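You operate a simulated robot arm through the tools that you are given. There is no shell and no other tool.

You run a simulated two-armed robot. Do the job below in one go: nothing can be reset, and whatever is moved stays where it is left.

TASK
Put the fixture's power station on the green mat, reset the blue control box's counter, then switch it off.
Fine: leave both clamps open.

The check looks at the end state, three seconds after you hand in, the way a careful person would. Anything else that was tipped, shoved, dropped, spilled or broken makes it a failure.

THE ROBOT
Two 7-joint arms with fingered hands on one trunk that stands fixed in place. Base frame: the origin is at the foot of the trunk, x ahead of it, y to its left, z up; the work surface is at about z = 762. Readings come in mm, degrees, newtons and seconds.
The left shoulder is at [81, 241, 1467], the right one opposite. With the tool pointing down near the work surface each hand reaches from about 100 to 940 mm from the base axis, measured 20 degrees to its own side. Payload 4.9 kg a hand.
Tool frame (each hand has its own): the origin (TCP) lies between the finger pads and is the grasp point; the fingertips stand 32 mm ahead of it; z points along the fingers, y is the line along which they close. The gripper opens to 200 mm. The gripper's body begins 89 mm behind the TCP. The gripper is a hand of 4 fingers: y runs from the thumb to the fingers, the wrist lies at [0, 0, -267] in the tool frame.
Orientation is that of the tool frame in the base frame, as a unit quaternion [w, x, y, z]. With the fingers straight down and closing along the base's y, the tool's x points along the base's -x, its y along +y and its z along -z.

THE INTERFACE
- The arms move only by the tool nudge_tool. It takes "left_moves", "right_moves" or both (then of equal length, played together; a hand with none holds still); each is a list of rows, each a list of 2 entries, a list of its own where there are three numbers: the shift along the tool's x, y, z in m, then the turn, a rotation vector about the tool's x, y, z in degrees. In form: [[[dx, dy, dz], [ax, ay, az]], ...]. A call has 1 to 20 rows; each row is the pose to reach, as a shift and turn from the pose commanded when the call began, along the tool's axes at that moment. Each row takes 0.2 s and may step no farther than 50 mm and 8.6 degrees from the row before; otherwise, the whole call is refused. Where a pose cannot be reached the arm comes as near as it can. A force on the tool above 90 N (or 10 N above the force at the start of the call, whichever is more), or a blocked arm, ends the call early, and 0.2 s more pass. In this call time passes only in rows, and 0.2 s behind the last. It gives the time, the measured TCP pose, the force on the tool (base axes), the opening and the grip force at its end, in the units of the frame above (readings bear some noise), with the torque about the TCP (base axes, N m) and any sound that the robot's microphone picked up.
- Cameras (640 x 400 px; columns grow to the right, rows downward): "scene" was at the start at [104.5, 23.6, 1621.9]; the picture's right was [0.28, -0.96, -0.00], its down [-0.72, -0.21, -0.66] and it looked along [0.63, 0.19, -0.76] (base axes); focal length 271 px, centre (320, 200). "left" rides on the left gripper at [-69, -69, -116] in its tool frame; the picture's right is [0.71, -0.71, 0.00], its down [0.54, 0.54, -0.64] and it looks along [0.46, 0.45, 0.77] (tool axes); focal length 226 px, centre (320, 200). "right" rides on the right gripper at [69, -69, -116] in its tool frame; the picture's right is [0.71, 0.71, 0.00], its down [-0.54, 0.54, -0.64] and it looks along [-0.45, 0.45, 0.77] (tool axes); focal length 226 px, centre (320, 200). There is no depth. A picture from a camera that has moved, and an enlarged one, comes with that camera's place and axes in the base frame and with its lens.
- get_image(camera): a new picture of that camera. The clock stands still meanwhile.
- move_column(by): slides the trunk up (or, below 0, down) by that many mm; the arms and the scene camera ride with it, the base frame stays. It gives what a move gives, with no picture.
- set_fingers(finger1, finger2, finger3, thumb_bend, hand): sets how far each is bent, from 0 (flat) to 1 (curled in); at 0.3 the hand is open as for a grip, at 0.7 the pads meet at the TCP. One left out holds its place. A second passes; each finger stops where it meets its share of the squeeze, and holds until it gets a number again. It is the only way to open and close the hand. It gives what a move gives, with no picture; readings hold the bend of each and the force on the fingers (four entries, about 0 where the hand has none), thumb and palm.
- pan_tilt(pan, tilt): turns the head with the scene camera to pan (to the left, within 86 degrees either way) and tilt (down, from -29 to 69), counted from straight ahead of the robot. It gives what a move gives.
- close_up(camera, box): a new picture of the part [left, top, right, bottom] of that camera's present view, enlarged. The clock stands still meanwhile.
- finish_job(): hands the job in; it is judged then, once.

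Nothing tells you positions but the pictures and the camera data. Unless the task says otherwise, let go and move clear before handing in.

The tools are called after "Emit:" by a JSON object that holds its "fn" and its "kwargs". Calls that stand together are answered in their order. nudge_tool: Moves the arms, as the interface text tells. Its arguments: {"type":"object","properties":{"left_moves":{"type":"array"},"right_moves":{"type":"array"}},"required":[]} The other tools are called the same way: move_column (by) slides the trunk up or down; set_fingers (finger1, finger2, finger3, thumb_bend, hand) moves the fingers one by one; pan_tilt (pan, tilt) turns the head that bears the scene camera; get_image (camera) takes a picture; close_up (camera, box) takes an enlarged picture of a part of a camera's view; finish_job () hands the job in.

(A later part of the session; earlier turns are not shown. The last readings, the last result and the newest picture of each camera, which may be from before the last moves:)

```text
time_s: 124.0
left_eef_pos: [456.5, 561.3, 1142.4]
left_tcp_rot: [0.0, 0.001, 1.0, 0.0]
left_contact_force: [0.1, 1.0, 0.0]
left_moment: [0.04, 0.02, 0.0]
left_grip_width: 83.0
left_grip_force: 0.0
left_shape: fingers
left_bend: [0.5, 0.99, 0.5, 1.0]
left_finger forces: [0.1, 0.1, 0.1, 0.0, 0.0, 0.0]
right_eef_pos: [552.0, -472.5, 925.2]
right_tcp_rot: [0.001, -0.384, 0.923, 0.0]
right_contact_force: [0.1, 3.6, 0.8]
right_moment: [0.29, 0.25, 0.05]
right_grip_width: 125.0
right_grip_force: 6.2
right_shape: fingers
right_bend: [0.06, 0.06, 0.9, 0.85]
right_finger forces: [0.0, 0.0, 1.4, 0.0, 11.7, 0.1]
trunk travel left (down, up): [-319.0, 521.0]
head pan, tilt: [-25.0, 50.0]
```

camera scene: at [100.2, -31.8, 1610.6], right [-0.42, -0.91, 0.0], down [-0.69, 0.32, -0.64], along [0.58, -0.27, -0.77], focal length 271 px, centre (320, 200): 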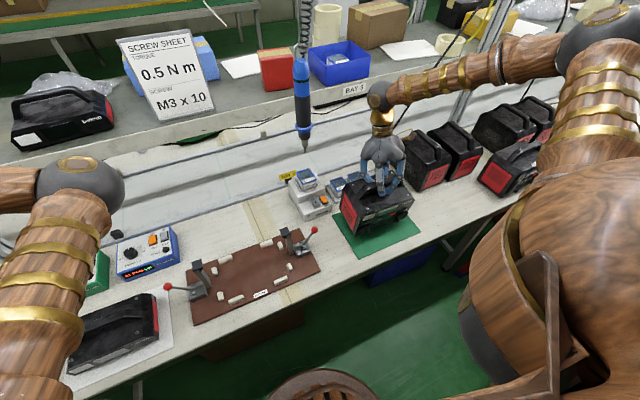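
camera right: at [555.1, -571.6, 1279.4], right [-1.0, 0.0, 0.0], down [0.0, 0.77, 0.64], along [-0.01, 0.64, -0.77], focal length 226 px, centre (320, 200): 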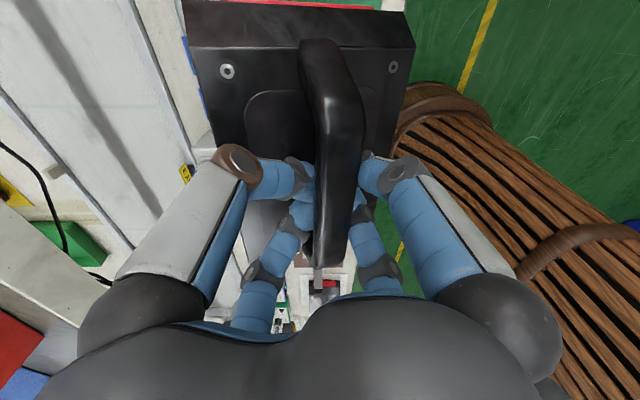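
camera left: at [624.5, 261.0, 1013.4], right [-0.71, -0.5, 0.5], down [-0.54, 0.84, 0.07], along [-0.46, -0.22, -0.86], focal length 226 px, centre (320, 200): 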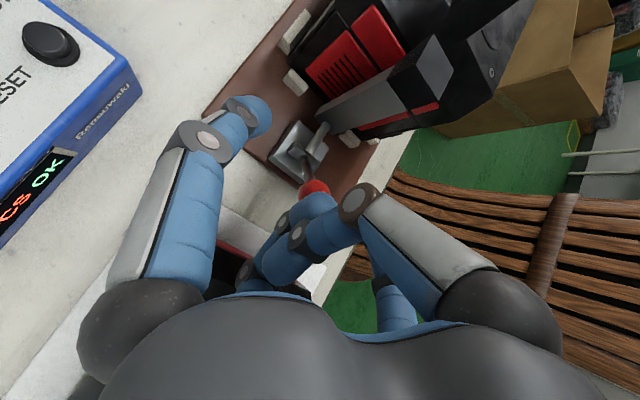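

Forces are small now. I'll slide the hand +x in small steps and watch whether the station stays put.

Emit:
{"fn": "nudge_tool", "kwargs": {"right_moves": [[[-0.0035, -0.0035, 0], [0, 0, 0]], [[-0.0071, -0.0071, 0], [0, 0, 0]], [[-0.0106, -0.0106, 0], [0, 0, 0]]]}}

Emit:
{"fn": "close_up", "kwargs": {"camera": "right", "box": [180, 60, 460, 280]}}

Emit:
{"fn": "close_up", "kwargs": {"camera": "scene", "box": [340, 150, 440, 260]}}

```text
time_s: 124.8
left_eef_pos: [456.1, 560.5, 1142.5]
left_tcp_rot: [0.0, 0.0, 1.0, -0.001]
left_contact_force: [-0.2, -0.3, 0.0]
left_moment: [0.02, 0.01, 0.03]
left_grip_width: 82.6
left_grip_force: 0.0
left_shape: fingers
left_bend: [0.5, 0.99, 0.5, 1.0]
left_finger forces: [0.0, 0.1, 0.0, 0.1, 0.1, 0.0]
right_eef_pos: [566.6, -472.9, 925.5]
right_tcp_rot: [0.0, -0.384, 0.923, 0.0]
right_contact_force: [-0.4, -0.1, -0.8]
right_moment: [-0.01, 0.0, 0.01]
right_grip_width: 124.8
right_grip_force: 0.1
right_shape: fingers
right_bend: [0.06, 0.06, 0.89, 0.85]
right_finger forces: [0.1, 0.2, 0.0, 0.0, 0.0, 0.0]
trunk travel left (down, up): [-319.0, 521.0]
head pan, tilt: [-25.0, 50.0]
```

```text
1.82 times, centred on (320, 170) of right
camera zoom: at [569.7, -571.1, 1041.3], right [-1.0, 0.0, 0.0], down [0.0, 0.77, 0.64], along [0.0, 0.64, -0.77], focal length 411 px, centre (320, 254)
```

zoom: 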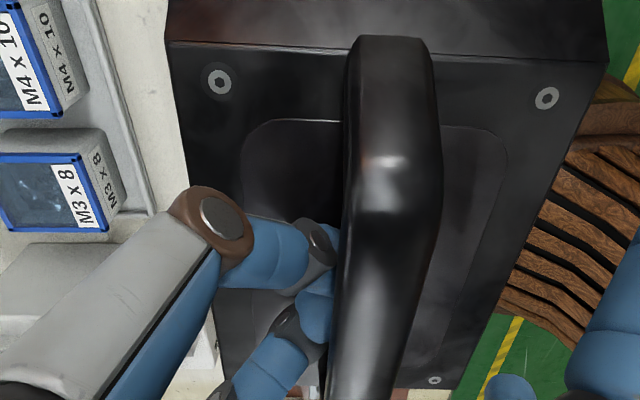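

```text
3.64 times, centred on (390, 205) of scene
camera zoom: at [99.8, -31.0, 1564.6], right [-0.42, -0.91, 0.0], down [-0.69, 0.32, -0.64], along [0.58, -0.27, -0.77], focal length 987 px, centre (66, 182)
```

zoom: 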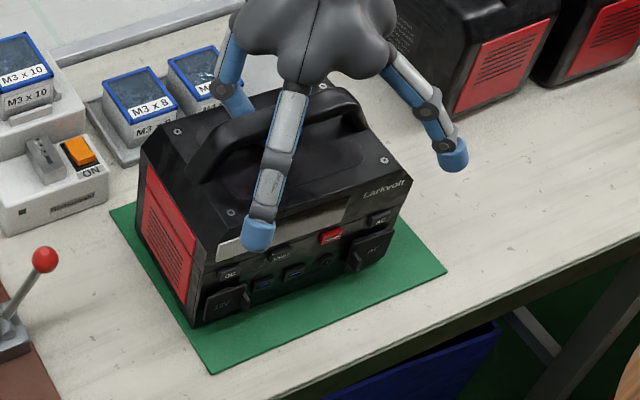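

The hand slid free by 15 mm with zero force and the station stayed where it was. I'll continue another 32 mm until the fingertips are fully out.

Emit:
{"fn": "nudge_tool", "kwargs": {"right_moves": [[[-0.0056, -0.0057, 0], [0, 0, 0]], [[-0.0113, -0.0113, 0], [0, 0, 0]], [[-0.0169, -0.017, 0], [0, 0, 0]], [[-0.0226, -0.0227, 0], [0, 0, 0]]]}}

Emit:
{"fn": "close_up", "kwargs": {"camera": "right", "box": [180, 60, 460, 280]}}

Emit:
{"fn": "close_up", "kwargs": {"camera": "scene", "box": [340, 150, 440, 260]}}

```text
time_s: 125.8
left_eef_pos: [455.6, 561.2, 1142.2]
left_tcp_rot: [0.0, 0.001, 1.0, 0.0]
left_contact_force: [-1.1, -0.5, 0.5]
left_moment: [0.01, 0.0, -0.02]
left_grip_width: 82.5
left_grip_force: 0.1
left_shape: fingers
left_bend: [0.5, 0.99, 0.5, 1.0]
left_finger forces: [0.0, 0.0, 0.0, 0.0, 0.0, 0.1]
right_eef_pos: [599.1, -472.6, 925.6]
right_tcp_rot: [0.001, -0.384, 0.923, 0.001]
right_contact_force: [-1.3, -0.2, 1.6]
right_moment: [0.13, 0.17, 0.12]
right_grip_width: 124.8
right_grip_force: 0.4
right_shape: fingers
right_bend: [0.06, 0.0, 0.89, 0.85]
right_finger forces: [0.0, 1.6, 0.1, 0.0, 0.0, 0.1]
trunk travel left (down, up): [-319.0, 521.0]
head pan, tilt: [-25.0, 50.0]
```

```text
1.82 times, centred on (320, 170) of right
camera zoom: at [601.5, -570.4, 1041.0], right [-1.0, 0.0, 0.0], down [0.0, 0.77, 0.64], along [0.0, 0.64, -0.77], focal length 411 px, centre (320, 254)
```

zoom: 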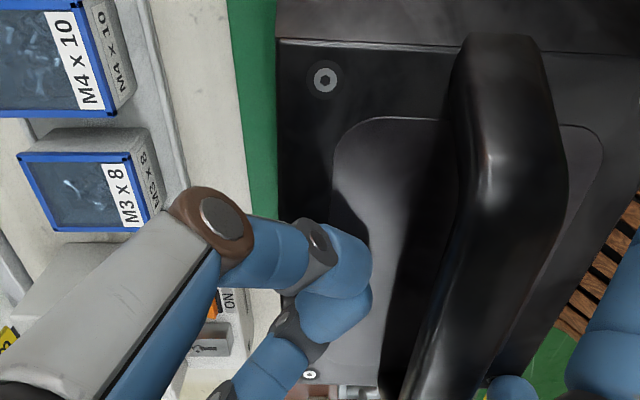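

```text
3.64 times, centred on (390, 205) of scene
camera zoom: at [99.8, -30.8, 1564.6], right [-0.42, -0.91, 0.0], down [-0.69, 0.32, -0.64], along [0.58, -0.27, -0.77], focal length 987 px, centre (66, 182)
```

zoom: 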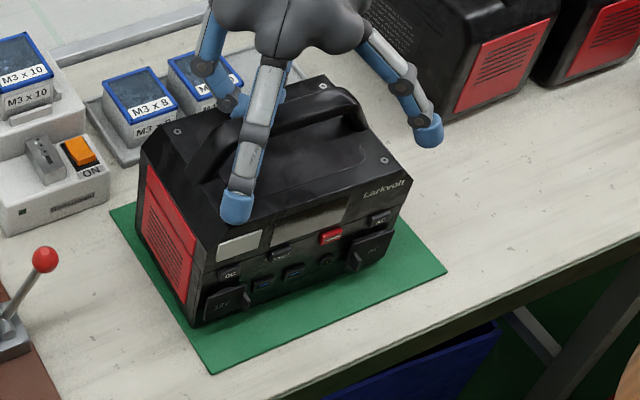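

Thumb and finger 3 are out from under the bar. Now I'll raise the hand straight up, clear of the handle.

Emit:
{"fn": "nudge_tool", "kwargs": {"right_moves": [[[0, 0, -0.008], [0, 0, 0]], [[0, 0, -0.018], [0, 0, 0]], [[0, 0, -0.03], [0, 0, 0]], [[0, 0, -0.045], [0, 0, 0]], [[0, 0, -0.06], [0, 0, 0]], [[0, 0, -0.08], [0, 0, 0]], [[0, 0, -0.1], [0, 0, 0]]]}}

Emit:
{"fn": "get_image", "kwargs": {"camera": "scene"}}

Emit:
{"fn": "close_up", "kwargs": {"camera": "scene", "box": [330, 170, 450, 290]}}

```text
time_s: 127.4
left_eef_pos: [455.2, 560.9, 1142.9]
left_tcp_rot: [0.0, -0.001, 1.0, 0.0]
left_contact_force: [-0.7, 0.6, 0.1]
left_moment: [0.01, -0.02, 0.0]
left_grip_width: 82.6
left_grip_force: 0.1
left_shape: fingers
left_bend: [0.5, 0.99, 0.5, 1.0]
left_finger forces: [0.0, 0.0, 0.0, 0.0, 0.0, 0.0]
right_eef_pos: [597.9, -472.0, 1026.8]
right_tcp_rot: [0.0, -0.383, 0.924, -0.001]
right_contact_force: [-0.1, 0.4, -0.2]
right_moment: [0.03, -0.01, 0.02]
right_grip_width: 125.1
right_grip_force: 0.0
right_shape: fingers
right_bend: [0.06, 0.04, 0.89, 0.85]
right_finger forces: [0.0, 0.0, 0.0, 0.0, 0.0, 0.0]
trunk travel left (down, up): [-319.0, 521.0]
head pan, tilt: [-25.0, 50.0]
```

```text
taken
camera scene: at [98.8, -30.3, 1564.6], right [-0.42, -0.91, 0.0], down [-0.69, 0.32, -0.64], along [0.58, -0.27, -0.77], focal length 271 px, centre (320, 200)
```

scene: 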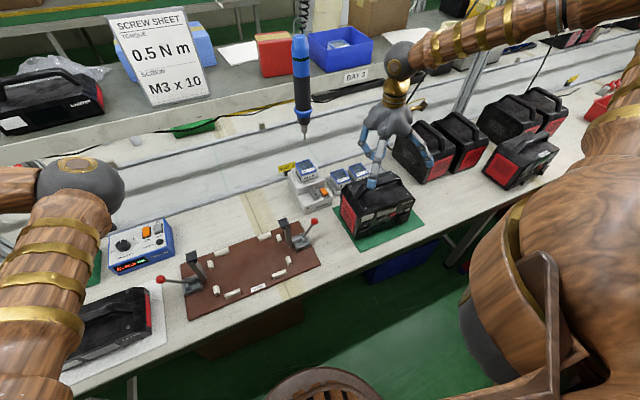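

```text
3.33 times, centred on (390, 230) of scene
camera zoom: at [98.8, -30.3, 1564.6], right [-0.42, -0.91, 0.0], down [-0.69, 0.32, -0.64], along [0.58, -0.27, -0.77], focal length 905 px, centre (87, 100)
```

zoom: 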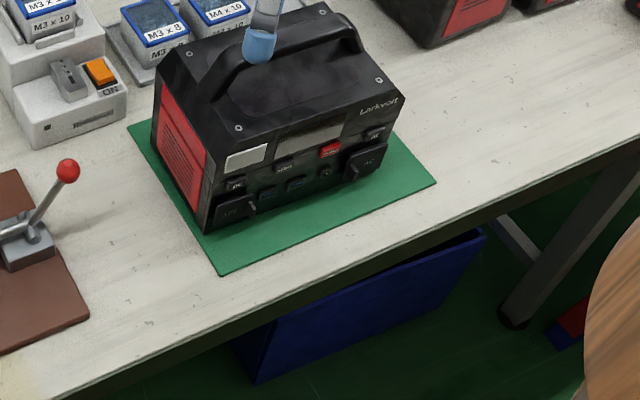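

The station stands flat on the mat and the hand is free. Its left edge looks fairly close to the mat's edge, so I'll zoom in to judge the margin.

Emit:
{"fn": "close_up", "kwargs": {"camera": "scene", "box": [335, 195, 385, 245]}}

Emit:
{"fn": "get_image", "kwargs": {"camera": "right"}}

```text
8.00 times, centred on (360, 220) of scene
camera zoom: at [98.8, -30.3, 1564.6], right [-0.42, -0.91, 0.0], down [-0.69, 0.32, -0.64], along [0.58, -0.27, -0.77], focal length 2171 px, centre (0, 40)
```

zoom: 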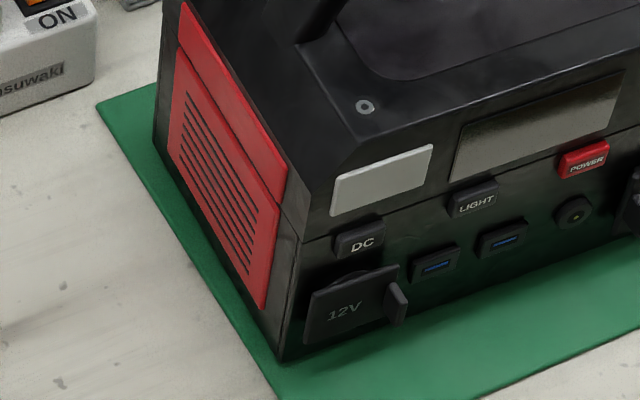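

```text
taken
camera right: at [600.5, -569.0, 1142.7], right [-1.0, 0.0, 0.0], down [0.0, 0.77, 0.64], along [0.0, 0.64, -0.77], focal length 226 px, centre (320, 200)
```

right: 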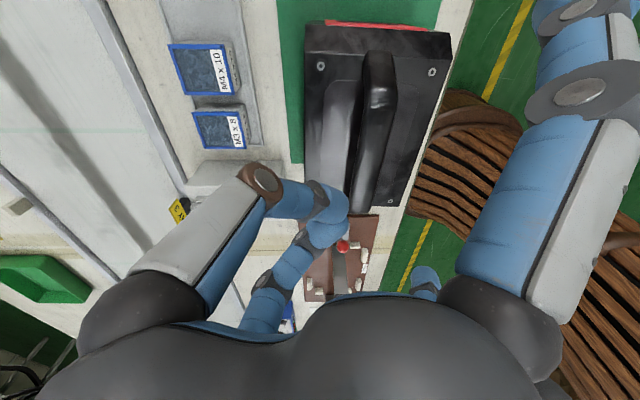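

The footprint is entirely on the mat (x 494–629, y −555…−347, mat edge at −340), flat and stable, so I'll leave it. I'll lift the right hand away to a parking spot above and behind, clear of everything.

Emit:
{"fn": "nudge_tool", "kwargs": {"right_moves": [[[0, 0, -0.02], [0, 0, 0]], [[0.01, 0.01, -0.04], [0, 0, 0]], [[0.02, 0.02, -0.06], [0, 0, 0]], [[0.03, 0.02, -0.08], [0, 0, 0]], [[0.045, 0.025, -0.09], [0, 0, 0]], [[0.06, 0.03, -0.1], [0, 0, 0]], [[0.075, 0.035, -0.1], [0, 0, 0]]]}}

Emit:
{"fn": "set_fingers", "kwargs": {"hand": "right", "finger1": 0.3, "finger2": 0.3, "finger3": 0.3, "thumb_bend": 0.3}}

Emit:
{"fn": "pan_tilt", "kwargs": {"pan": 15, "tilt": 45}}

Emit:
{"fn": "get_image", "kwargs": {"camera": "scene"}}

Emit:
{"fn": "get_image", "kwargs": {"camera": "left"}}

```text
time_s: 129.0
left_eef_pos: [454.9, 560.9, 1141.9]
left_tcp_rot: [0.0, 0.001, 1.0, 0.001]
left_contact_force: [-0.3, 0.1, -0.1]
left_moment: [-0.01, -0.01, 0.01]
left_grip_width: 82.8
left_grip_force: 0.1
left_shape: fingers
left_bend: [0.5, 0.99, 0.5, 1.0]
left_finger forces: [0.1, 0.0, 0.1, 0.0, 0.0, 0.0]
right_eef_pos: [519.7, -500.6, 1125.0]
right_tcp_rot: [0.002, -0.384, 0.923, 0.0]
right_contact_force: [0.8, 0.2, 0.3]
right_moment: [0.02, -0.04, 0.02]
right_grip_width: 125.1
right_grip_force: 0.1
right_shape: fingers
right_bend: [0.06, 0.04, 0.89, 0.85]
right_finger forces: [0.0, 0.0, 0.0, 0.1, 0.0, 0.0]
trunk travel left (down, up): [-319.0, 521.0]
head pan, tilt: [-25.0, 50.0]
```

```text
time_s: 130.0
left_eef_pos: [454.7, 561.5, 1143.4]
left_tcp_rot: [0.0, 0.0, 1.0, 0.0]
left_contact_force: [0.8, 1.1, 0.2]
left_moment: [0.0, 0.02, 0.03]
left_grip_width: 82.6
left_grip_force: 0.1
left_shape: fingers
left_bend: [0.5, 0.99, 0.5, 1.0]
left_finger forces: [0.0, 0.0, 0.1, 0.1, 0.0, 0.0]
right_eef_pos: [520.9, -500.9, 1125.9]
right_tcp_rot: [0.001, -0.385, 0.923, -0.001]
right_contact_force: [-1.0, -1.3, -0.3]
right_moment: [0.0, -0.03, 0.03]
right_grip_width: 140.3
right_grip_force: 0.0
right_shape: fingers
right_bend: [0.3, 0.3, 0.3, 0.3]
right_finger forces: [0.0, 0.1, 0.0, 0.0, 0.1, 0.1]
trunk travel left (down, up): [-319.0, 521.0]
head pan, tilt: [-25.0, 50.0]
```

```text
time_s: 131.1
left_eef_pos: [456.9, 561.3, 1142.3]
left_tcp_rot: [0.0, 0.0, 1.0, -0.001]
left_contact_force: [-0.3, 0.1, -0.2]
left_moment: [0.02, -0.01, 0.02]
left_grip_width: 82.5
left_grip_force: 0.1
left_shape: fingers
left_bend: [0.5, 0.99, 0.5, 1.0]
left_finger forces: [0.0, 0.0, 0.0, 0.1, 0.0, 0.0]
right_eef_pos: [519.3, -500.1, 1124.9]
right_tcp_rot: [0.001, -0.384, 0.923, -0.001]
right_contact_force: [0.5, -0.4, -0.7]
right_moment: [0.0, -0.01, 0.03]
right_grip_width: 140.2
right_grip_force: 0.0
right_shape: fingers
right_bend: [0.3, 0.3, 0.3, 0.3]
right_finger forces: [0.0, 0.0, 0.1, 0.0, 0.1, 0.0]
trunk travel left (down, up): [-319.0, 521.0]
head pan, tilt: [15.0, 45.0]
```

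```text
taken
camera scene: at [108.3, 22.5, 1571.5], right [0.26, -0.97, 0.0], down [-0.68, -0.18, -0.71], along [0.68, 0.18, -0.71], focal length 271 px, centre (320, 200)
```

scene: 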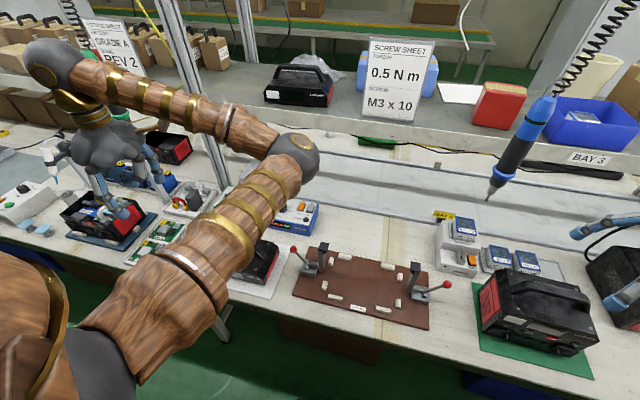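

```text
taken
camera left: at [525.1, 491.8, 1258.7], right [-0.71, -0.71, 0.0], down [-0.54, 0.54, 0.64], along [-0.45, 0.46, -0.77], focal length 226 px, centre (320, 200)
```

left: 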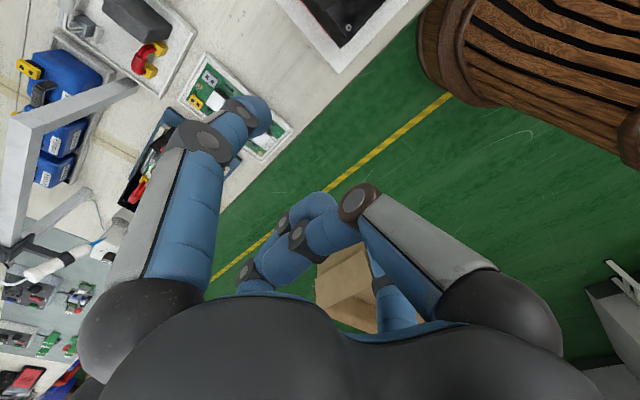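

The station looks good on its mat and both clamps are open. For the buttons on the blue box I'll make the left hand into a pointer: thumb straight, other fingers curled, then check its shape.

Emit:
{"fn": "set_fingers", "kwargs": {"hand": "left", "thumb_bend": 0.5}}

Emit:
{"fn": "set_fingers", "kwargs": {"hand": "left", "finger1": 1.0}}

Emit:
{"fn": "set_fingers", "kwargs": {"hand": "left", "finger3": 1.0}}

Emit:
{"fn": "get_image", "kwargs": {"camera": "left"}}

Emit:
{"fn": "close_up", "kwargs": {"camera": "scene", "box": [50, 80, 200, 240]}}

```text
time_s: 132.1
left_eef_pos: [456.5, 560.7, 1143.0]
left_tcp_rot: [0.0, 0.001, 1.0, 0.0]
left_contact_force: [0.7, 0.7, 0.5]
left_moment: [-0.01, 0.01, 0.0]
left_grip_width: 75.4
left_grip_force: 0.0
left_shape: fingers
left_bend: [0.5, 0.87, 0.5, 0.98]
left_finger forces: [0.0, 0.0, 0.1, 0.1, 0.0, 0.0]
right_eef_pos: [520.8, -500.2, 1124.9]
right_tcp_rot: [0.0, -0.384, 0.923, 0.0]
right_contact_force: [0.3, 0.1, 0.0]
right_moment: [0.02, 0.02, -0.01]
right_grip_width: 140.4
right_grip_force: 0.1
right_shape: fingers
right_bend: [0.3, 0.3, 0.3, 0.3]
right_finger forces: [0.1, 0.0, 0.0, 0.0, 0.0, 0.0]
trunk travel left (down, up): [-319.0, 521.0]
head pan, tilt: [15.0, 45.0]
```

```text
time_s: 133.1
left_eef_pos: [456.1, 560.1, 1143.9]
left_tcp_rot: [0.0, 0.001, 1.0, 0.0]
left_contact_force: [0.9, -0.3, 0.3]
left_moment: [0.0, 0.02, 0.01]
left_grip_width: 20.7
left_grip_force: 0.1
left_shape: fingers
left_bend: [0.75, 0.82, 0.5, 0.95]
left_finger forces: [0.0, 0.0, 0.1, 0.0, 0.0, 0.0]
right_eef_pos: [520.1, -499.3, 1125.3]
right_tcp_rot: [0.001, -0.385, 0.923, -0.001]
right_contact_force: [0.6, -0.3, -0.4]
right_moment: [0.01, -0.02, -0.02]
right_grip_width: 140.4
right_grip_force: 0.0
right_shape: fingers
right_bend: [0.3, 0.3, 0.3, 0.3]
right_finger forces: [0.1, 0.1, 0.0, 0.1, 0.0, 0.0]
trunk travel left (down, up): [-319.0, 521.0]
head pan, tilt: [15.0, 45.0]
```

```text
time_s: 134.1
left_eef_pos: [455.8, 561.1, 1142.5]
left_tcp_rot: [0.0, 0.001, 1.0, 0.0]
left_contact_force: [-0.6, 0.7, 0.2]
left_moment: [-0.01, -0.06, -0.03]
left_grip_width: 20.3
left_grip_force: 0.1
left_shape: fingers
left_bend: [0.75, 0.82, 0.69, 0.95]
left_finger forces: [0.0, 0.0, 0.0, 0.1, 0.0, 0.1]
right_eef_pos: [520.7, -501.0, 1124.6]
right_tcp_rot: [0.0, -0.385, 0.923, -0.001]
right_contact_force: [0.4, -0.2, -0.1]
right_moment: [0.01, 0.0, -0.01]
right_grip_width: 140.6
right_grip_force: 0.1
right_shape: fingers
right_bend: [0.3, 0.3, 0.3, 0.3]
right_finger forces: [0.0, 0.0, 0.0, 0.0, 0.0, 0.1]
trunk travel left (down, up): [-319.0, 521.0]
head pan, tilt: [15.0, 45.0]
```

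```text
taken
camera left: at [525.1, 491.8, 1258.7], right [-0.71, -0.71, 0.0], down [-0.54, 0.54, 0.64], along [-0.45, 0.46, -0.77], focal length 226 px, centre (320, 200)
```

left: 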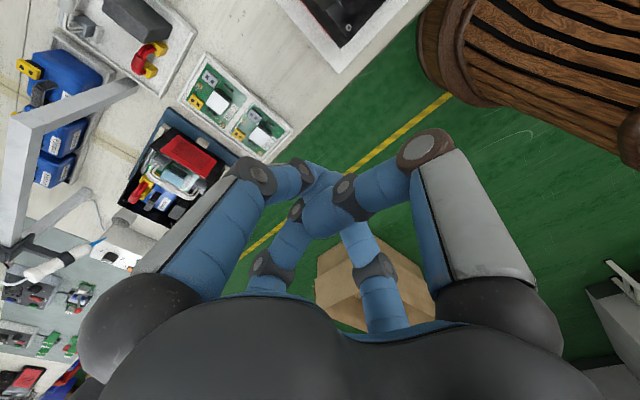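

```text
2.50 times, centred on (125, 160) of scene
camera zoom: at [108.2, 22.6, 1571.5], right [0.26, -0.97, 0.0], down [-0.68, -0.18, -0.71], along [0.68, 0.18, -0.71], focal length 679 px, centre (808, 300)
```

zoom: 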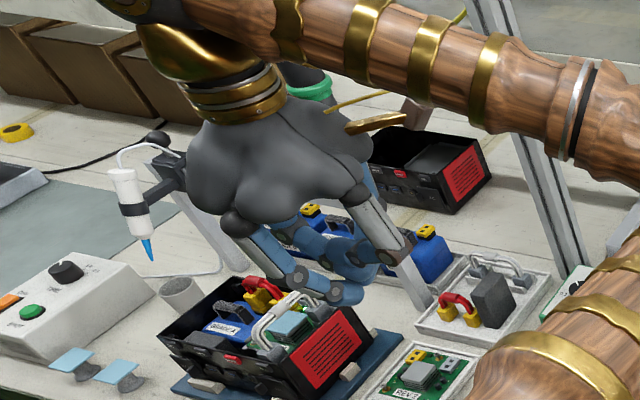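

The fingers tangled, so I'll open everything, then use thumb straight, fingers 1 and 3 curled against each other, and finger 2 spread flat.

Emit:
{"fn": "set_fingers", "kwargs": {"hand": "left", "finger3": 0.4}}

Emit:
{"fn": "set_fingers", "kwargs": {"hand": "left", "finger1": 0.4, "finger2": 0.4, "finger3": 0.4, "thumb_bend": 0.4}}

Emit:
{"fn": "set_fingers", "kwargs": {"hand": "left", "finger1": 1.0, "finger2": 0.0, "finger3": 1.0, "thumb_bend": 0.5}}

Emit:
{"fn": "get_image", "kwargs": {"camera": "left"}}

Emit:
{"fn": "close_up", "kwargs": {"camera": "scene", "box": [50, 80, 200, 240]}}

```text
time_s: 135.1
left_eef_pos: [456.0, 561.8, 1141.6]
left_tcp_rot: [0.0, 0.0, 1.0, 0.0]
left_contact_force: [1.0, -0.3, 0.9]
left_moment: [0.03, 0.0, -0.02]
left_grip_width: 20.3
left_grip_force: 0.0
left_shape: fingers
left_bend: [0.75, 0.82, 0.4, 0.95]
left_finger forces: [0.0, 0.0, 0.0, 0.0, 0.0, 0.0]
right_eef_pos: [521.2, -500.5, 1125.6]
right_tcp_rot: [0.0, -0.385, 0.923, -0.001]
right_contact_force: [0.3, 0.0, -0.3]
right_moment: [-0.01, 0.01, -0.02]
right_grip_width: 140.2
right_grip_force: 0.2
right_shape: fingers
right_bend: [0.3, 0.3, 0.3, 0.3]
right_finger forces: [0.0, 0.0, 0.0, 0.1, 0.0, 0.1]
trunk travel left (down, up): [-319.0, 521.0]
head pan, tilt: [15.0, 45.0]
```

```text
time_s: 136.1
left_eef_pos: [455.4, 561.5, 1142.9]
left_tcp_rot: [0.0, 0.001, 1.0, 0.0]
left_contact_force: [0.7, 0.3, 0.0]
left_moment: [-0.05, -0.02, 0.02]
left_grip_width: 105.1
left_grip_force: 0.0
left_shape: fingers
left_bend: [0.4, 0.4, 0.4, 0.4]
left_finger forces: [0.1, 0.0, 0.0, 0.0, 0.0, 0.0]
right_eef_pos: [519.8, -500.2, 1125.1]
right_tcp_rot: [0.0, -0.384, 0.923, 0.0]
right_contact_force: [-0.4, -0.6, -0.3]
right_moment: [0.01, -0.03, 0.02]
right_grip_width: 140.5
right_grip_force: 0.0
right_shape: fingers
right_bend: [0.3, 0.3, 0.3, 0.3]
right_finger forces: [0.0, 0.0, 0.1, 0.0, 0.0, 0.0]
trunk travel left (down, up): [-319.0, 521.0]
head pan, tilt: [15.0, 45.0]
```

```text
time_s: 137.1
left_eef_pos: [455.0, 561.1, 1141.2]
left_tcp_rot: [-0.001, 0.001, 1.0, 0.001]
left_contact_force: [-0.5, 0.1, -0.1]
left_moment: [-0.02, 0.02, 0.02]
left_grip_width: 47.0
left_grip_force: 0.1
left_shape: fingers
left_bend: [0.73, 0.01, 0.73, 0.5]
left_finger forces: [0.0, 0.0, 0.1, 0.1, 0.0, 0.0]
right_eef_pos: [520.4, -501.3, 1125.3]
right_tcp_rot: [-0.001, -0.385, 0.923, -0.001]
right_contact_force: [0.1, -0.3, 0.2]
right_moment: [0.02, 0.0, 0.01]
right_grip_width: 140.5
right_grip_force: 0.0
right_shape: fingers
right_bend: [0.3, 0.3, 0.3, 0.3]
right_finger forces: [0.0, 0.0, 0.0, 0.1, 0.0, 0.0]
trunk travel left (down, up): [-319.0, 521.0]
head pan, tilt: [15.0, 45.0]
```

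```text
taken
camera left: at [525.1, 491.9, 1258.7], right [-0.71, -0.71, 0.0], down [-0.54, 0.54, 0.64], along [-0.45, 0.46, -0.77], focal length 226 px, centre (320, 200)
```

left: 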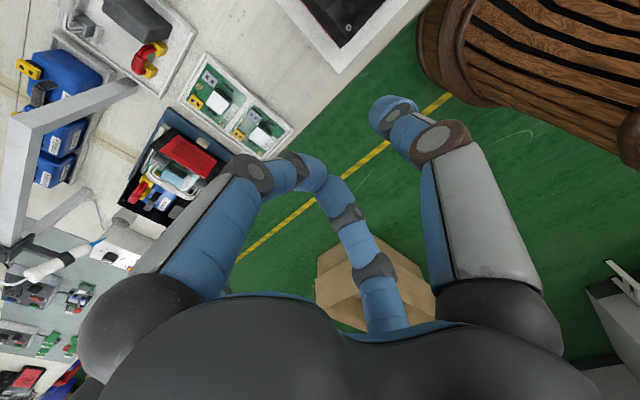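

```text
2.50 times, centred on (125, 160) of scene
camera zoom: at [108.2, 22.6, 1571.5], right [0.26, -0.97, 0.0], down [-0.68, -0.18, -0.71], along [0.68, 0.18, -0.71], focal length 679 px, centre (808, 300)
```

zoom: 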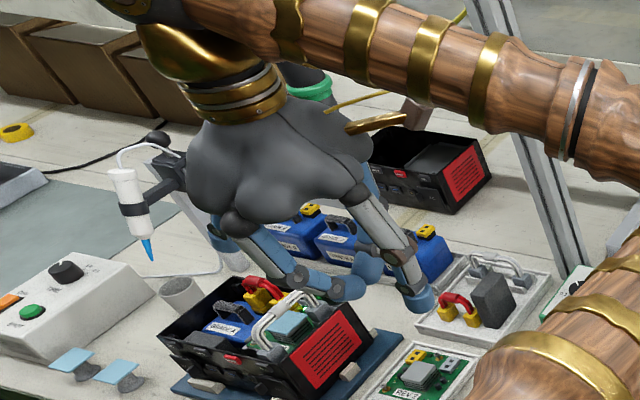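

Fingers 1 and 3 met tip-to-tip. I'll curl them one after the other instead.

Emit:
{"fn": "set_fingers", "kwargs": {"hand": "left", "finger3": 0.4}}

Emit:
{"fn": "set_fingers", "kwargs": {"hand": "left", "finger1": 1.0}}

Emit:
{"fn": "set_fingers", "kwargs": {"hand": "left", "finger3": 1.0}}

Emit:
{"fn": "get_image", "kwargs": {"camera": "left"}}

Emit:
{"fn": "close_up", "kwargs": {"camera": "scene", "box": [50, 80, 200, 240]}}

```text
time_s: 138.1
left_eef_pos: [455.5, 561.2, 1143.2]
left_tcp_rot: [0.001, 0.001, 1.0, 0.001]
left_contact_force: [0.1, -0.8, -0.9]
left_moment: [0.01, -0.01, 0.0]
left_grip_width: 85.1
left_grip_force: 0.1
left_shape: fingers
left_bend: [1.0, 0.01, 0.4, 0.5]
left_finger forces: [0.1, 0.0, 0.0, 0.0, 0.1, 0.1]
right_eef_pos: [520.7, -501.2, 1125.2]
right_tcp_rot: [0.001, -0.384, 0.923, -0.001]
right_contact_force: [0.0, 0.4, -0.2]
right_moment: [0.02, 0.01, -0.03]
right_grip_width: 140.4
right_grip_force: 0.0
right_shape: fingers
right_bend: [0.3, 0.3, 0.3, 0.3]
right_finger forces: [0.0, 0.1, 0.0, 0.1, 0.1, 0.1]
trunk travel left (down, up): [-319.0, 521.0]
head pan, tilt: [15.0, 45.0]
```

```text
time_s: 139.1
left_eef_pos: [455.9, 561.3, 1142.1]
left_tcp_rot: [0.0, 0.001, 1.0, 0.001]
left_contact_force: [0.2, -0.9, -0.6]
left_moment: [0.01, 0.03, 0.02]
left_grip_width: 85.2
left_grip_force: 0.0
left_shape: fingers
left_bend: [1.0, 0.01, 0.4, 0.5]
left_finger forces: [0.0, 0.0, 0.1, 0.0, 0.0, 0.0]
right_eef_pos: [520.2, -499.9, 1126.2]
right_tcp_rot: [0.001, -0.385, 0.923, -0.001]
right_contact_force: [-0.4, 0.4, -0.4]
right_moment: [-0.01, -0.03, -0.01]
right_grip_width: 140.6
right_grip_force: 0.1
right_shape: fingers
right_bend: [0.3, 0.3, 0.3, 0.3]
right_finger forces: [0.0, 0.0, 0.1, 0.0, 0.0, 0.1]
trunk travel left (down, up): [-319.0, 521.0]
head pan, tilt: [15.0, 45.0]
```

```text
time_s: 140.1
left_eef_pos: [456.2, 560.9, 1141.7]
left_tcp_rot: [0.0, 0.001, 1.0, 0.001]
left_contact_force: [-0.2, -0.4, -0.5]
left_moment: [0.0, 0.0, 0.03]
left_grip_width: 88.5
left_grip_force: 0.0
left_shape: fingers
left_bend: [1.0, 0.01, 0.92, 0.5]
left_finger forces: [0.1, 0.0, 0.1, 0.1, 0.0, 0.0]
right_eef_pos: [519.9, -500.1, 1125.9]
right_tcp_rot: [0.0, -0.385, 0.923, -0.001]
right_contact_force: [-0.3, -0.4, -0.5]
right_moment: [0.0, 0.02, -0.01]
right_grip_width: 140.4
right_grip_force: 0.1
right_shape: fingers
right_bend: [0.3, 0.3, 0.3, 0.3]
right_finger forces: [0.1, 0.0, 0.0, 0.1, 0.0, 0.0]
trunk travel left (down, up): [-319.0, 521.0]
head pan, tilt: [15.0, 45.0]
```

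```text
taken
camera left: at [525.1, 491.9, 1258.7], right [-0.71, -0.71, 0.0], down [-0.54, 0.54, 0.64], along [-0.45, 0.46, -0.77], focal length 226 px, centre (320, 200)
```

left: 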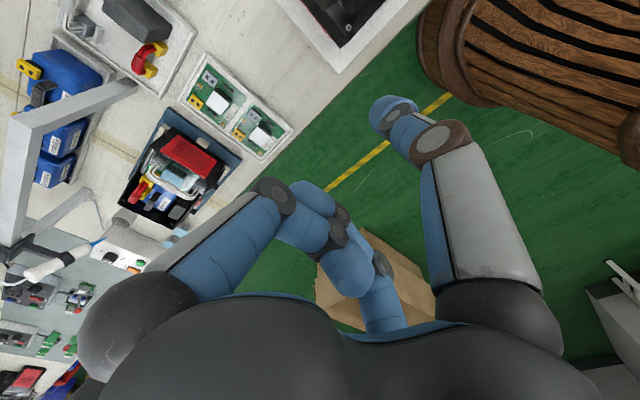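

```text
2.50 times, centred on (125, 160) of scene
camera zoom: at [108.2, 22.6, 1571.5], right [0.26, -0.97, 0.0], down [-0.68, -0.18, -0.71], along [0.68, 0.18, -0.71], focal length 679 px, centre (808, 300)
```

zoom: 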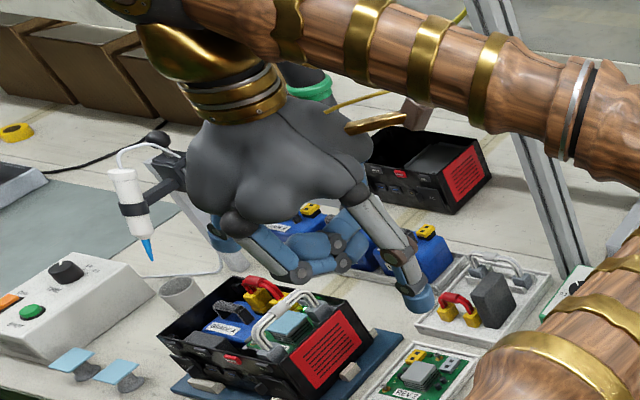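

The pointer shape is good: thumb straight, the others out of the way. Now I'll move the left hand over the blue box, to (720, 300, 1000).

Emit:
{"fn": "nudge_tool", "kwargs": {"left_moves": [[[-0.013, -0.013, 0.007], [0, 0, 0]], [[-0.026, -0.026, 0.014], [0, 0, 0]], [[-0.04, -0.039, 0.021], [0, 0, 0]], [[-0.053, -0.052, 0.028], [0, 0, 0]], [[-0.066, -0.065, 0.035], [0, 0, 0]], [[-0.079, -0.078, 0.043], [0, 0, 0]], [[-0.092, -0.091, 0.05], [0, 0, 0]], [[-0.106, -0.104, 0.057], [0, 0, 0]], [[-0.119, -0.117, 0.064], [0, 0, 0]], [[-0.132, -0.13, 0.071], [0, 0, 0]], [[-0.145, -0.144, 0.078], [0, 0, 0]], [[-0.158, -0.157, 0.085], [0, 0, 0]], [[-0.172, -0.17, 0.092], [0, 0, 0]], [[-0.185, -0.183, 0.099], [0, 0, 0]], [[-0.198, -0.196, 0.106], [0, 0, 0]], [[-0.211, -0.209, 0.114], [0, 0, 0]], [[-0.224, -0.222, 0.121], [0, 0, 0]], [[-0.238, -0.235, 0.128], [0, 0, 0]], [[-0.251, -0.248, 0.135], [0, 0, 0]], [[-0.264, -0.261, 0.142], [0, 0, 0]]]}}

Emit:
{"fn": "get_image", "kwargs": {"camera": "left"}}

Emit:
{"fn": "get_image", "kwargs": {"camera": "scene"}}

```text
time_s: 144.3
left_eef_pos: [719.3, 300.2, 1001.0]
left_tcp_rot: [0.0, -0.001, 1.0, 0.0]
left_contact_force: [0.0, 0.0, 0.0]
left_moment: [0.02, 0.0, -0.03]
left_grip_width: 88.5
left_grip_force: 0.0
left_shape: fingers
left_bend: [1.0, 0.01, 0.93, 0.5]
left_finger forces: [0.0, 0.0, 0.0, 0.0, 0.0, 0.1]
right_eef_pos: [520.6, -500.3, 1125.2]
right_tcp_rot: [0.0, -0.385, 0.923, 0.0]
right_contact_force: [-0.2, 0.3, -0.7]
right_moment: [-0.02, 0.01, -0.01]
right_grip_width: 140.5
right_grip_force: 0.1
right_shape: fingers
right_bend: [0.3, 0.3, 0.3, 0.3]
right_finger forces: [0.0, 0.1, 0.0, 0.0, 0.0, 0.0]
trunk travel left (down, up): [-319.0, 521.0]
head pan, tilt: [15.0, 45.0]
```

```text
taken
camera left: at [788.5, 230.2, 1117.0], right [-0.71, -0.71, 0.0], down [-0.54, 0.54, 0.64], along [-0.45, 0.46, -0.77], focal length 226 px, centre (320, 200)
```

left: 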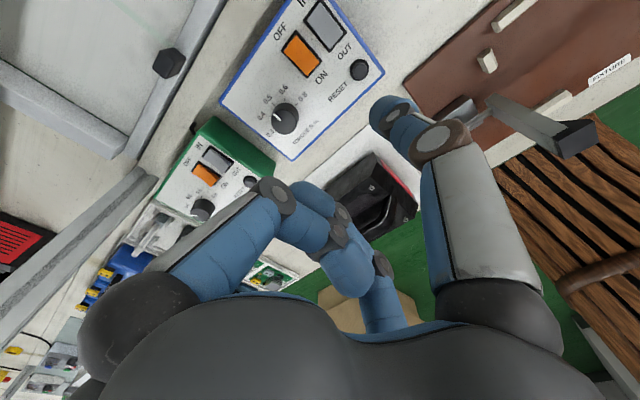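

```text
taken
camera scene: at [108.6, 22.2, 1571.5], right [0.26, -0.97, 0.0], down [-0.68, -0.18, -0.71], along [0.68, 0.18, -0.71], focal length 271 px, centre (320, 200)
```

scene: 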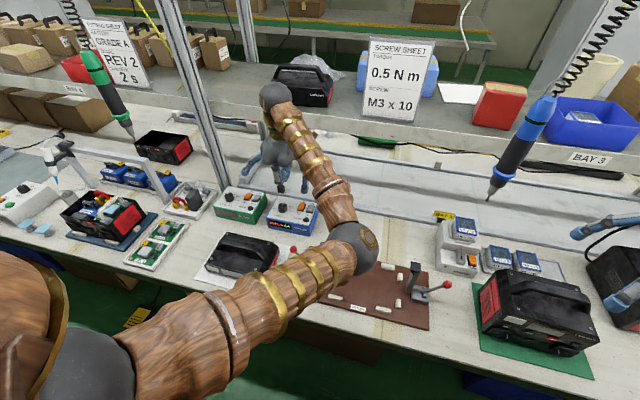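

The pointer thumb is over the box and the reset button is visible at its front corner. I'll zoom in for exact alignment.

Emit:
{"fn": "close_up", "kwargs": {"camera": "left", "box": [260, 0, 440, 150]}}

Emit:
{"fn": "close_up", "kwargs": {"camera": "scene", "box": [255, 160, 345, 250]}}

```text
2.67 times, centred on (350, 75) of left
camera zoom: at [788.5, 230.2, 1117.0], right [-0.71, -0.71, 0.0], down [-0.54, 0.54, 0.64], along [-0.45, 0.46, -0.77], focal length 603 px, centre (240, 533)
```

zoom: 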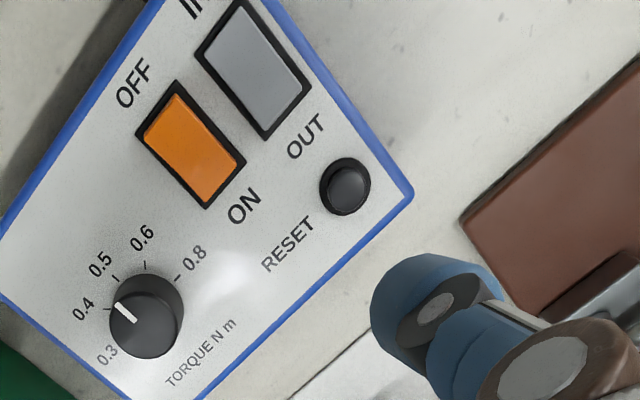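

```text
4.44 times, centred on (300, 205) of scene
camera zoom: at [108.6, 22.2, 1571.5], right [0.26, -0.97, 0.0], down [-0.68, -0.18, -0.71], along [0.68, 0.18, -0.71], focal length 1206 px, centre (409, 178)
```

zoom: 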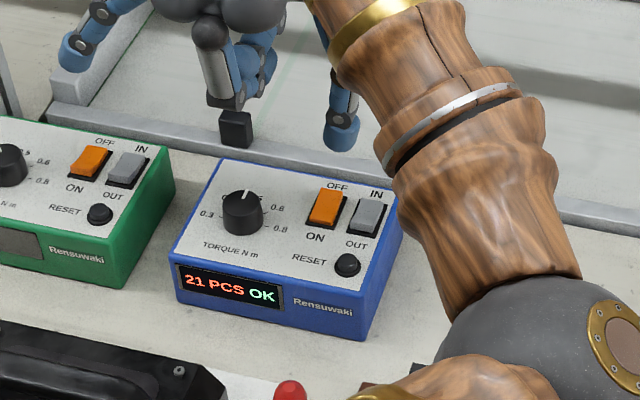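

The thumb tip projects to within about 1 mm of the reset button. I'll descend 105 mm and check again.

Emit:
{"fn": "nudge_tool", "kwargs": {"left_moves": [[[0, 0, 0.015], [0, 0, 0]], [[0, 0, 0.03], [0, 0, 0]], [[0, 0, 0.045], [0, 0, 0]], [[0, 0, 0.06], [0, 0, 0]], [[0, 0, 0.075], [0, 0, 0]], [[0, 0, 0.09], [0, 0, 0]], [[0, 0, 0.105], [0, 0, 0]]]}}

Emit:
{"fn": "close_up", "kwargs": {"camera": "left", "box": [260, 0, 460, 150]}}

Emit:
{"fn": "close_up", "kwargs": {"camera": "scene", "box": [265, 175, 345, 245]}}

```text
time_s: 145.9
left_eef_pos: [718.9, 298.9, 894.2]
left_tcp_rot: [0.0, 0.001, 1.0, 0.0]
left_contact_force: [-0.3, 0.3, 0.6]
left_moment: [0.02, 0.0, 0.01]
left_grip_width: 88.2
left_grip_force: 0.0
left_shape: fingers
left_bend: [1.0, 0.01, 0.93, 0.5]
left_finger forces: [0.0, 0.1, 0.0, 0.0, 0.1, 0.0]
right_eef_pos: [520.5, -501.4, 1124.7]
right_tcp_rot: [0.0, -0.384, 0.923, -0.001]
right_contact_force: [0.5, -0.2, -0.5]
right_moment: [0.01, 0.0, 0.01]
right_grip_width: 140.3
right_grip_force: 0.1
right_shape: fingers
right_bend: [0.3, 0.3, 0.3, 0.3]
right_finger forces: [0.1, 0.0, 0.0, 0.0, 0.1, 0.0]
trunk travel left (down, up): [-319.0, 521.0]
head pan, tilt: [15.0, 45.0]
```

```text
2.67 times, centred on (360, 75) of left
camera zoom: at [788.7, 230.4, 1011.2], right [-0.71, -0.71, 0.0], down [-0.54, 0.54, 0.64], along [-0.45, 0.45, -0.77], focal length 603 px, centre (213, 533)
```

zoom: 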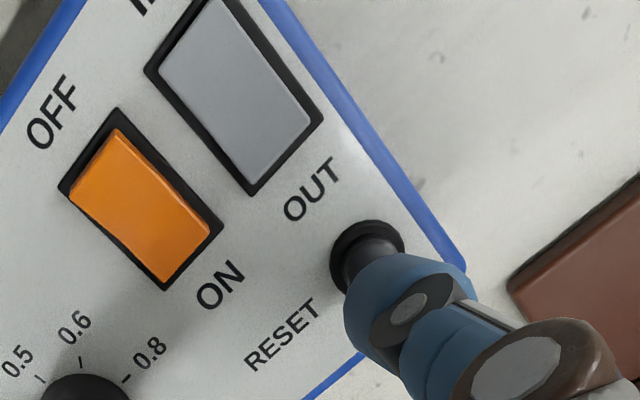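

```text
5.71 times, centred on (305, 210) of scene
camera zoom: at [108.5, 22.9, 1571.6], right [0.26, -0.97, 0.0], down [-0.68, -0.18, -0.71], along [0.68, 0.18, -0.71], focal length 1551 px, centre (406, 143)
```

zoom: 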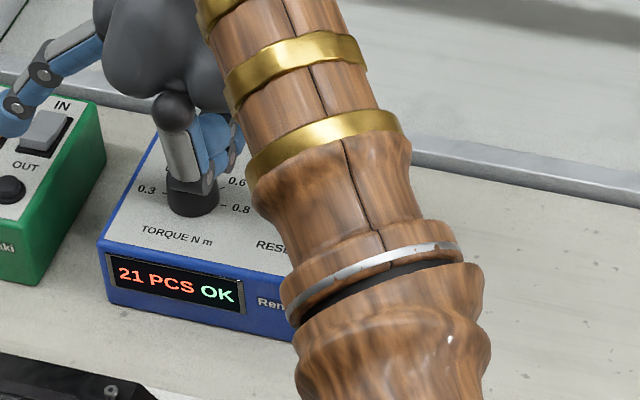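

Aligned with the button. I'll descend 14 mm more, then press in fine steps while watching force and display.

Emit:
{"fn": "nudge_tool", "kwargs": {"left_moves": [[[0, 0, 0.004], [0, 0, 0]], [[0, 0, 0.008], [0, 0, 0]], [[0, 0, 0.011], [0, 0, 0]], [[0, 0, 0.014], [0, 0, 0]]]}}

Emit:
{"fn": "close_up", "kwargs": {"camera": "left", "box": [300, 30, 440, 150]}}

```text
time_s: 146.9
left_eef_pos: [719.4, 298.8, 880.5]
left_tcp_rot: [0.001, 0.0, 1.0, 0.0]
left_contact_force: [0.8, 0.1, 0.3]
left_moment: [0.04, 0.03, -0.01]
left_grip_width: 88.1
left_grip_force: 0.1
left_shape: fingers
left_bend: [1.0, 0.01, 0.93, 0.5]
left_finger forces: [0.1, 0.0, 0.0, 0.1, 0.1, 0.0]
right_eef_pos: [520.3, -500.7, 1126.0]
right_tcp_rot: [0.0, -0.384, 0.923, -0.001]
right_contact_force: [0.5, 0.0, 0.8]
right_moment: [-0.02, 0.0, 0.01]
right_grip_width: 140.4
right_grip_force: 0.1
right_shape: fingers
right_bend: [0.3, 0.3, 0.3, 0.3]
right_finger forces: [0.0, 0.0, 0.1, 0.0, 0.0, 0.0]
trunk travel left (down, up): [-319.0, 521.0]
head pan, tilt: [15.0, 45.0]
```

```text
3.33 times, centred on (370, 90) of left
camera zoom: at [789.3, 230.6, 996.8], right [-0.71, -0.71, 0.0], down [-0.54, 0.54, 0.64], along [-0.45, 0.45, -0.77], focal length 754 px, centre (153, 567)
```

zoom: 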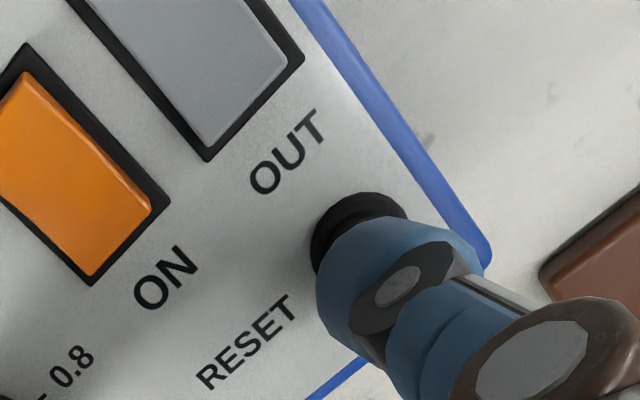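

No contact yet. Continuing down in 2 mm steps.

Emit:
{"fn": "nudge_tool", "kwargs": {"left_moves": [[[0, 0, 0.002], [0, 0, 0]], [[0, 0, 0.004], [0, 0, 0]], [[0, 0, 0.006], [0, 0, 0]]]}}

Emit:
{"fn": "close_up", "kwargs": {"camera": "scene", "box": [265, 200, 345, 245]}}

Emit:
{"fn": "close_up", "kwargs": {"camera": "left", "box": [300, 30, 440, 150]}}

```text
time_s: 147.7
left_eef_pos: [719.5, 301.6, 875.0]
left_tcp_rot: [0.0, 0.0, 1.0, 0.0]
left_contact_force: [-0.4, -0.4, -0.2]
left_moment: [-0.03, -0.02, -0.02]
left_grip_width: 88.3
left_grip_force: 0.1
left_shape: fingers
left_bend: [1.0, 0.01, 0.93, 0.5]
left_finger forces: [0.0, 0.1, 0.1, 0.0, 0.1, 0.0]
right_eef_pos: [520.9, -501.2, 1125.8]
right_tcp_rot: [0.0, -0.384, 0.923, -0.001]
right_contact_force: [0.8, -1.3, -0.1]
right_moment: [0.02, 0.03, -0.02]
right_grip_width: 140.4
right_grip_force: 0.0
right_shape: fingers
right_bend: [0.3, 0.3, 0.3, 0.3]
right_finger forces: [0.1, 0.0, 0.1, 0.0, 0.0, 0.0]
trunk travel left (down, up): [-319.0, 521.0]
head pan, tilt: [15.0, 45.0]
```

```text
8.00 times, centred on (305, 222) of scene
camera zoom: at [108.2, 22.6, 1571.5], right [0.26, -0.97, 0.0], down [-0.68, -0.18, -0.71], along [0.68, 0.18, -0.71], focal length 2171 px, centre (440, 20)
```

zoom: 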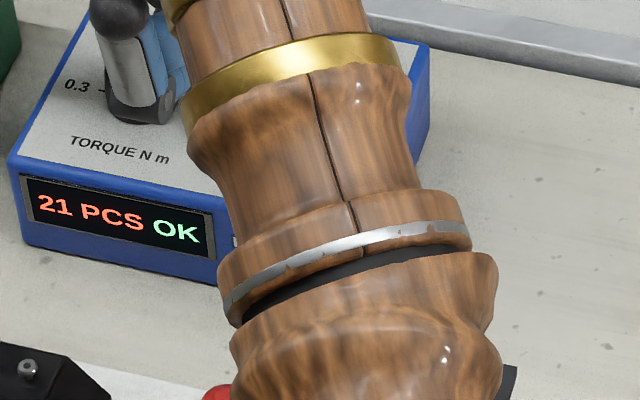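

```text
3.33 times, centred on (370, 90) of left
camera zoom: at [789.3, 231.1, 991.3], right [-0.71, -0.71, 0.0], down [-0.54, 0.54, 0.64], along [-0.45, 0.46, -0.77], focal length 754 px, centre (153, 567)
```

zoom: 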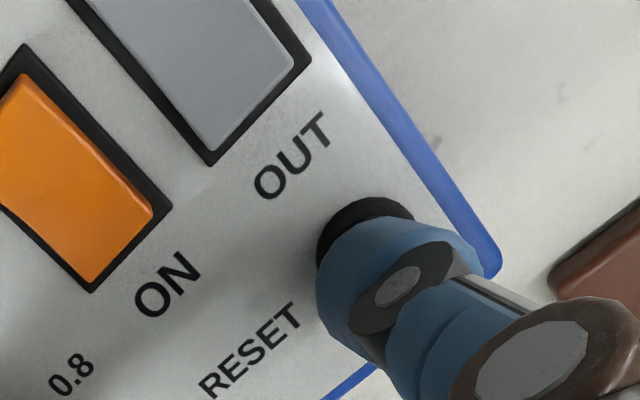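

Still no contact; continuing in 1.5 mm steps with the display in view.

Emit:
{"fn": "nudge_tool", "kwargs": {"left_moves": [[[0, 0, 0.0015], [0, 0, 0]], [[0, 0, 0.003], [0, 0, 0]], [[0, 0, 0.0045], [0, 0, 0]]]}}

Emit:
{"fn": "close_up", "kwargs": {"camera": "left", "box": [300, 30, 440, 150]}}

```text
time_s: 148.5
left_eef_pos: [719.5, 300.9, 871.5]
left_tcp_rot: [0.0, 0.001, 1.0, 0.0]
left_contact_force: [1.1, -0.7, 4.2]
left_moment: [-0.26, -0.02, 0.05]
left_grip_width: 88.1
left_grip_force: 2.2
left_shape: fingers
left_bend: [1.0, 0.01, 0.93, 0.5]
left_finger forces: [0.0, 0.0, 0.0, 0.0, 4.0, 0.0]
right_eef_pos: [519.3, -499.9, 1125.4]
right_tcp_rot: [0.0, -0.385, 0.923, -0.001]
right_contact_force: [-0.1, -0.1, 0.2]
right_moment: [0.02, 0.0, -0.01]
right_grip_width: 140.1
right_grip_force: 0.0
right_shape: fingers
right_bend: [0.3, 0.3, 0.3, 0.3]
right_finger forces: [0.0, 0.1, 0.0, 0.0, 0.1, 0.0]
trunk travel left (down, up): [-319.0, 521.0]
head pan, tilt: [15.0, 45.0]
heard: click
```

```text
3.33 times, centred on (370, 90) of left
camera zoom: at [788.8, 230.6, 987.6], right [-0.71, -0.71, 0.0], down [-0.54, 0.54, 0.64], along [-0.45, 0.46, -0.77], focal length 754 px, centre (153, 567)
```

zoom: 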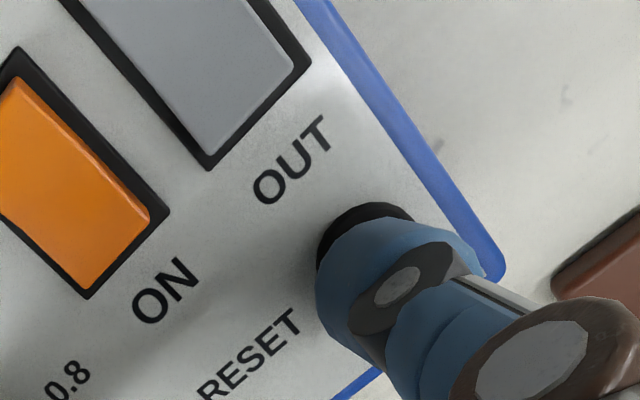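

I heard a click with 4 N on the thumb. Let me check the counter display.

Emit:
{"fn": "close_up", "kwargs": {"camera": "scene", "box": [265, 200, 345, 245]}}

```text
8.00 times, centred on (305, 222) of scene
camera zoom: at [107.7, 22.4, 1571.7], right [0.26, -0.97, 0.0], down [-0.68, -0.18, -0.71], along [0.68, 0.18, -0.71], focal length 2171 px, centre (440, 20)
```

zoom: 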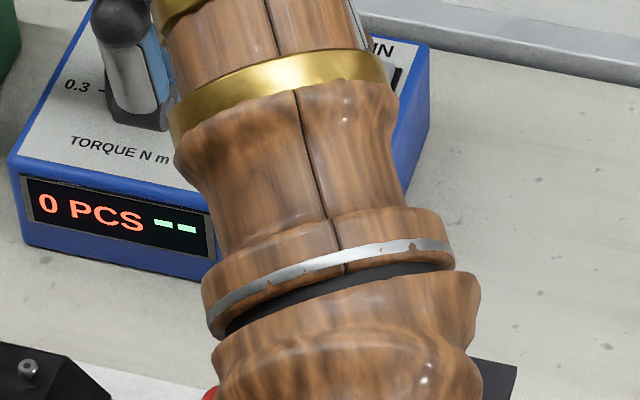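

The display now reads "0 PCS --", so the counter is reset. I'll raise the hand and check the display stays, then line up with the OFF end of the orange rocker.

Emit:
{"fn": "nudge_tool", "kwargs": {"left_moves": [[[0, 0, -0.006], [0, 0, 0]], [[0, 0, -0.015], [0, 0, 0]], [[0, 0, -0.028], [0, 0, 0]], [[0, 0, -0.042], [0, 0, 0]], [[-0.014, 0.007, -0.05], [0, 0, 0]], [[-0.028, 0.015, -0.05], [0, 0, 0]], [[-0.042, 0.022, -0.05], [0, 0, 0]], [[-0.056, 0.03, -0.05], [0, 0, 0]], [[-0.07, 0.037, -0.05], [0, 0, 0]]]}}

Emit:
{"fn": "close_up", "kwargs": {"camera": "left", "box": [260, 0, 460, 150]}}

Emit:
{"fn": "close_up", "kwargs": {"camera": "scene", "box": [255, 160, 345, 250]}}

```text
time_s: 150.5
left_eef_pos: [790.6, 337.1, 919.6]
left_tcp_rot: [0.0, 0.0, 1.0, -0.001]
left_contact_force: [0.0, 0.6, -0.1]
left_moment: [-0.02, 0.02, -0.03]
left_grip_width: 88.3
left_grip_force: 0.0
left_shape: fingers
left_bend: [1.0, 0.01, 0.93, 0.5]
left_finger forces: [0.0, 0.0, 0.1, 0.1, 0.0, 0.1]
right_eef_pos: [520.8, -500.9, 1125.4]
right_tcp_rot: [0.0, -0.384, 0.923, -0.001]
right_contact_force: [0.1, -0.6, -1.0]
right_moment: [0.02, 0.01, -0.01]
right_grip_width: 140.5
right_grip_force: 0.1
right_shape: fingers
right_bend: [0.3, 0.3, 0.3, 0.3]
right_finger forces: [0.0, 0.0, 0.0, 0.0, 0.0, 0.1]
trunk travel left (down, up): [-319.0, 521.0]
head pan, tilt: [15.0, 45.0]
```

```text
2.67 times, centred on (360, 75) of left
camera zoom: at [860.9, 267.8, 1035.6], right [-0.71, -0.71, 0.0], down [-0.54, 0.54, 0.64], along [-0.45, 0.45, -0.77], focal length 603 px, centre (213, 533)
```

zoom: 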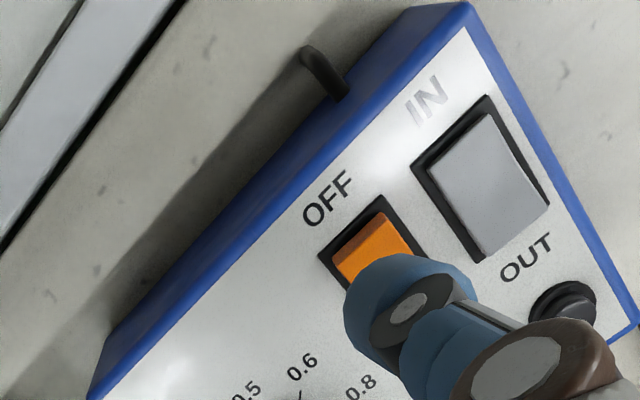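

```text
4.44 times, centred on (300, 205) of scene
camera zoom: at [108.7, 23.0, 1571.5], right [0.26, -0.97, 0.0], down [-0.68, -0.18, -0.71], along [0.68, 0.18, -0.71], focal length 1206 px, centre (409, 178)
```

zoom: 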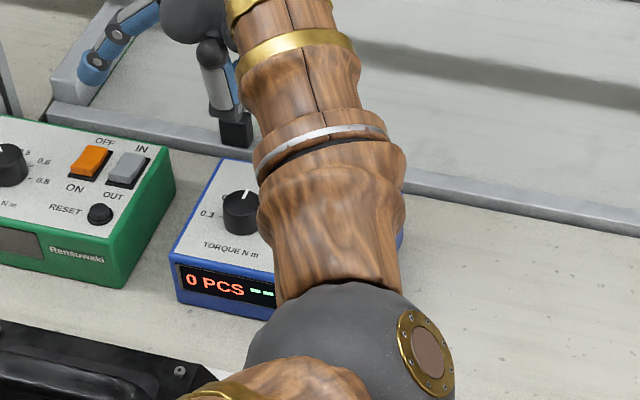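

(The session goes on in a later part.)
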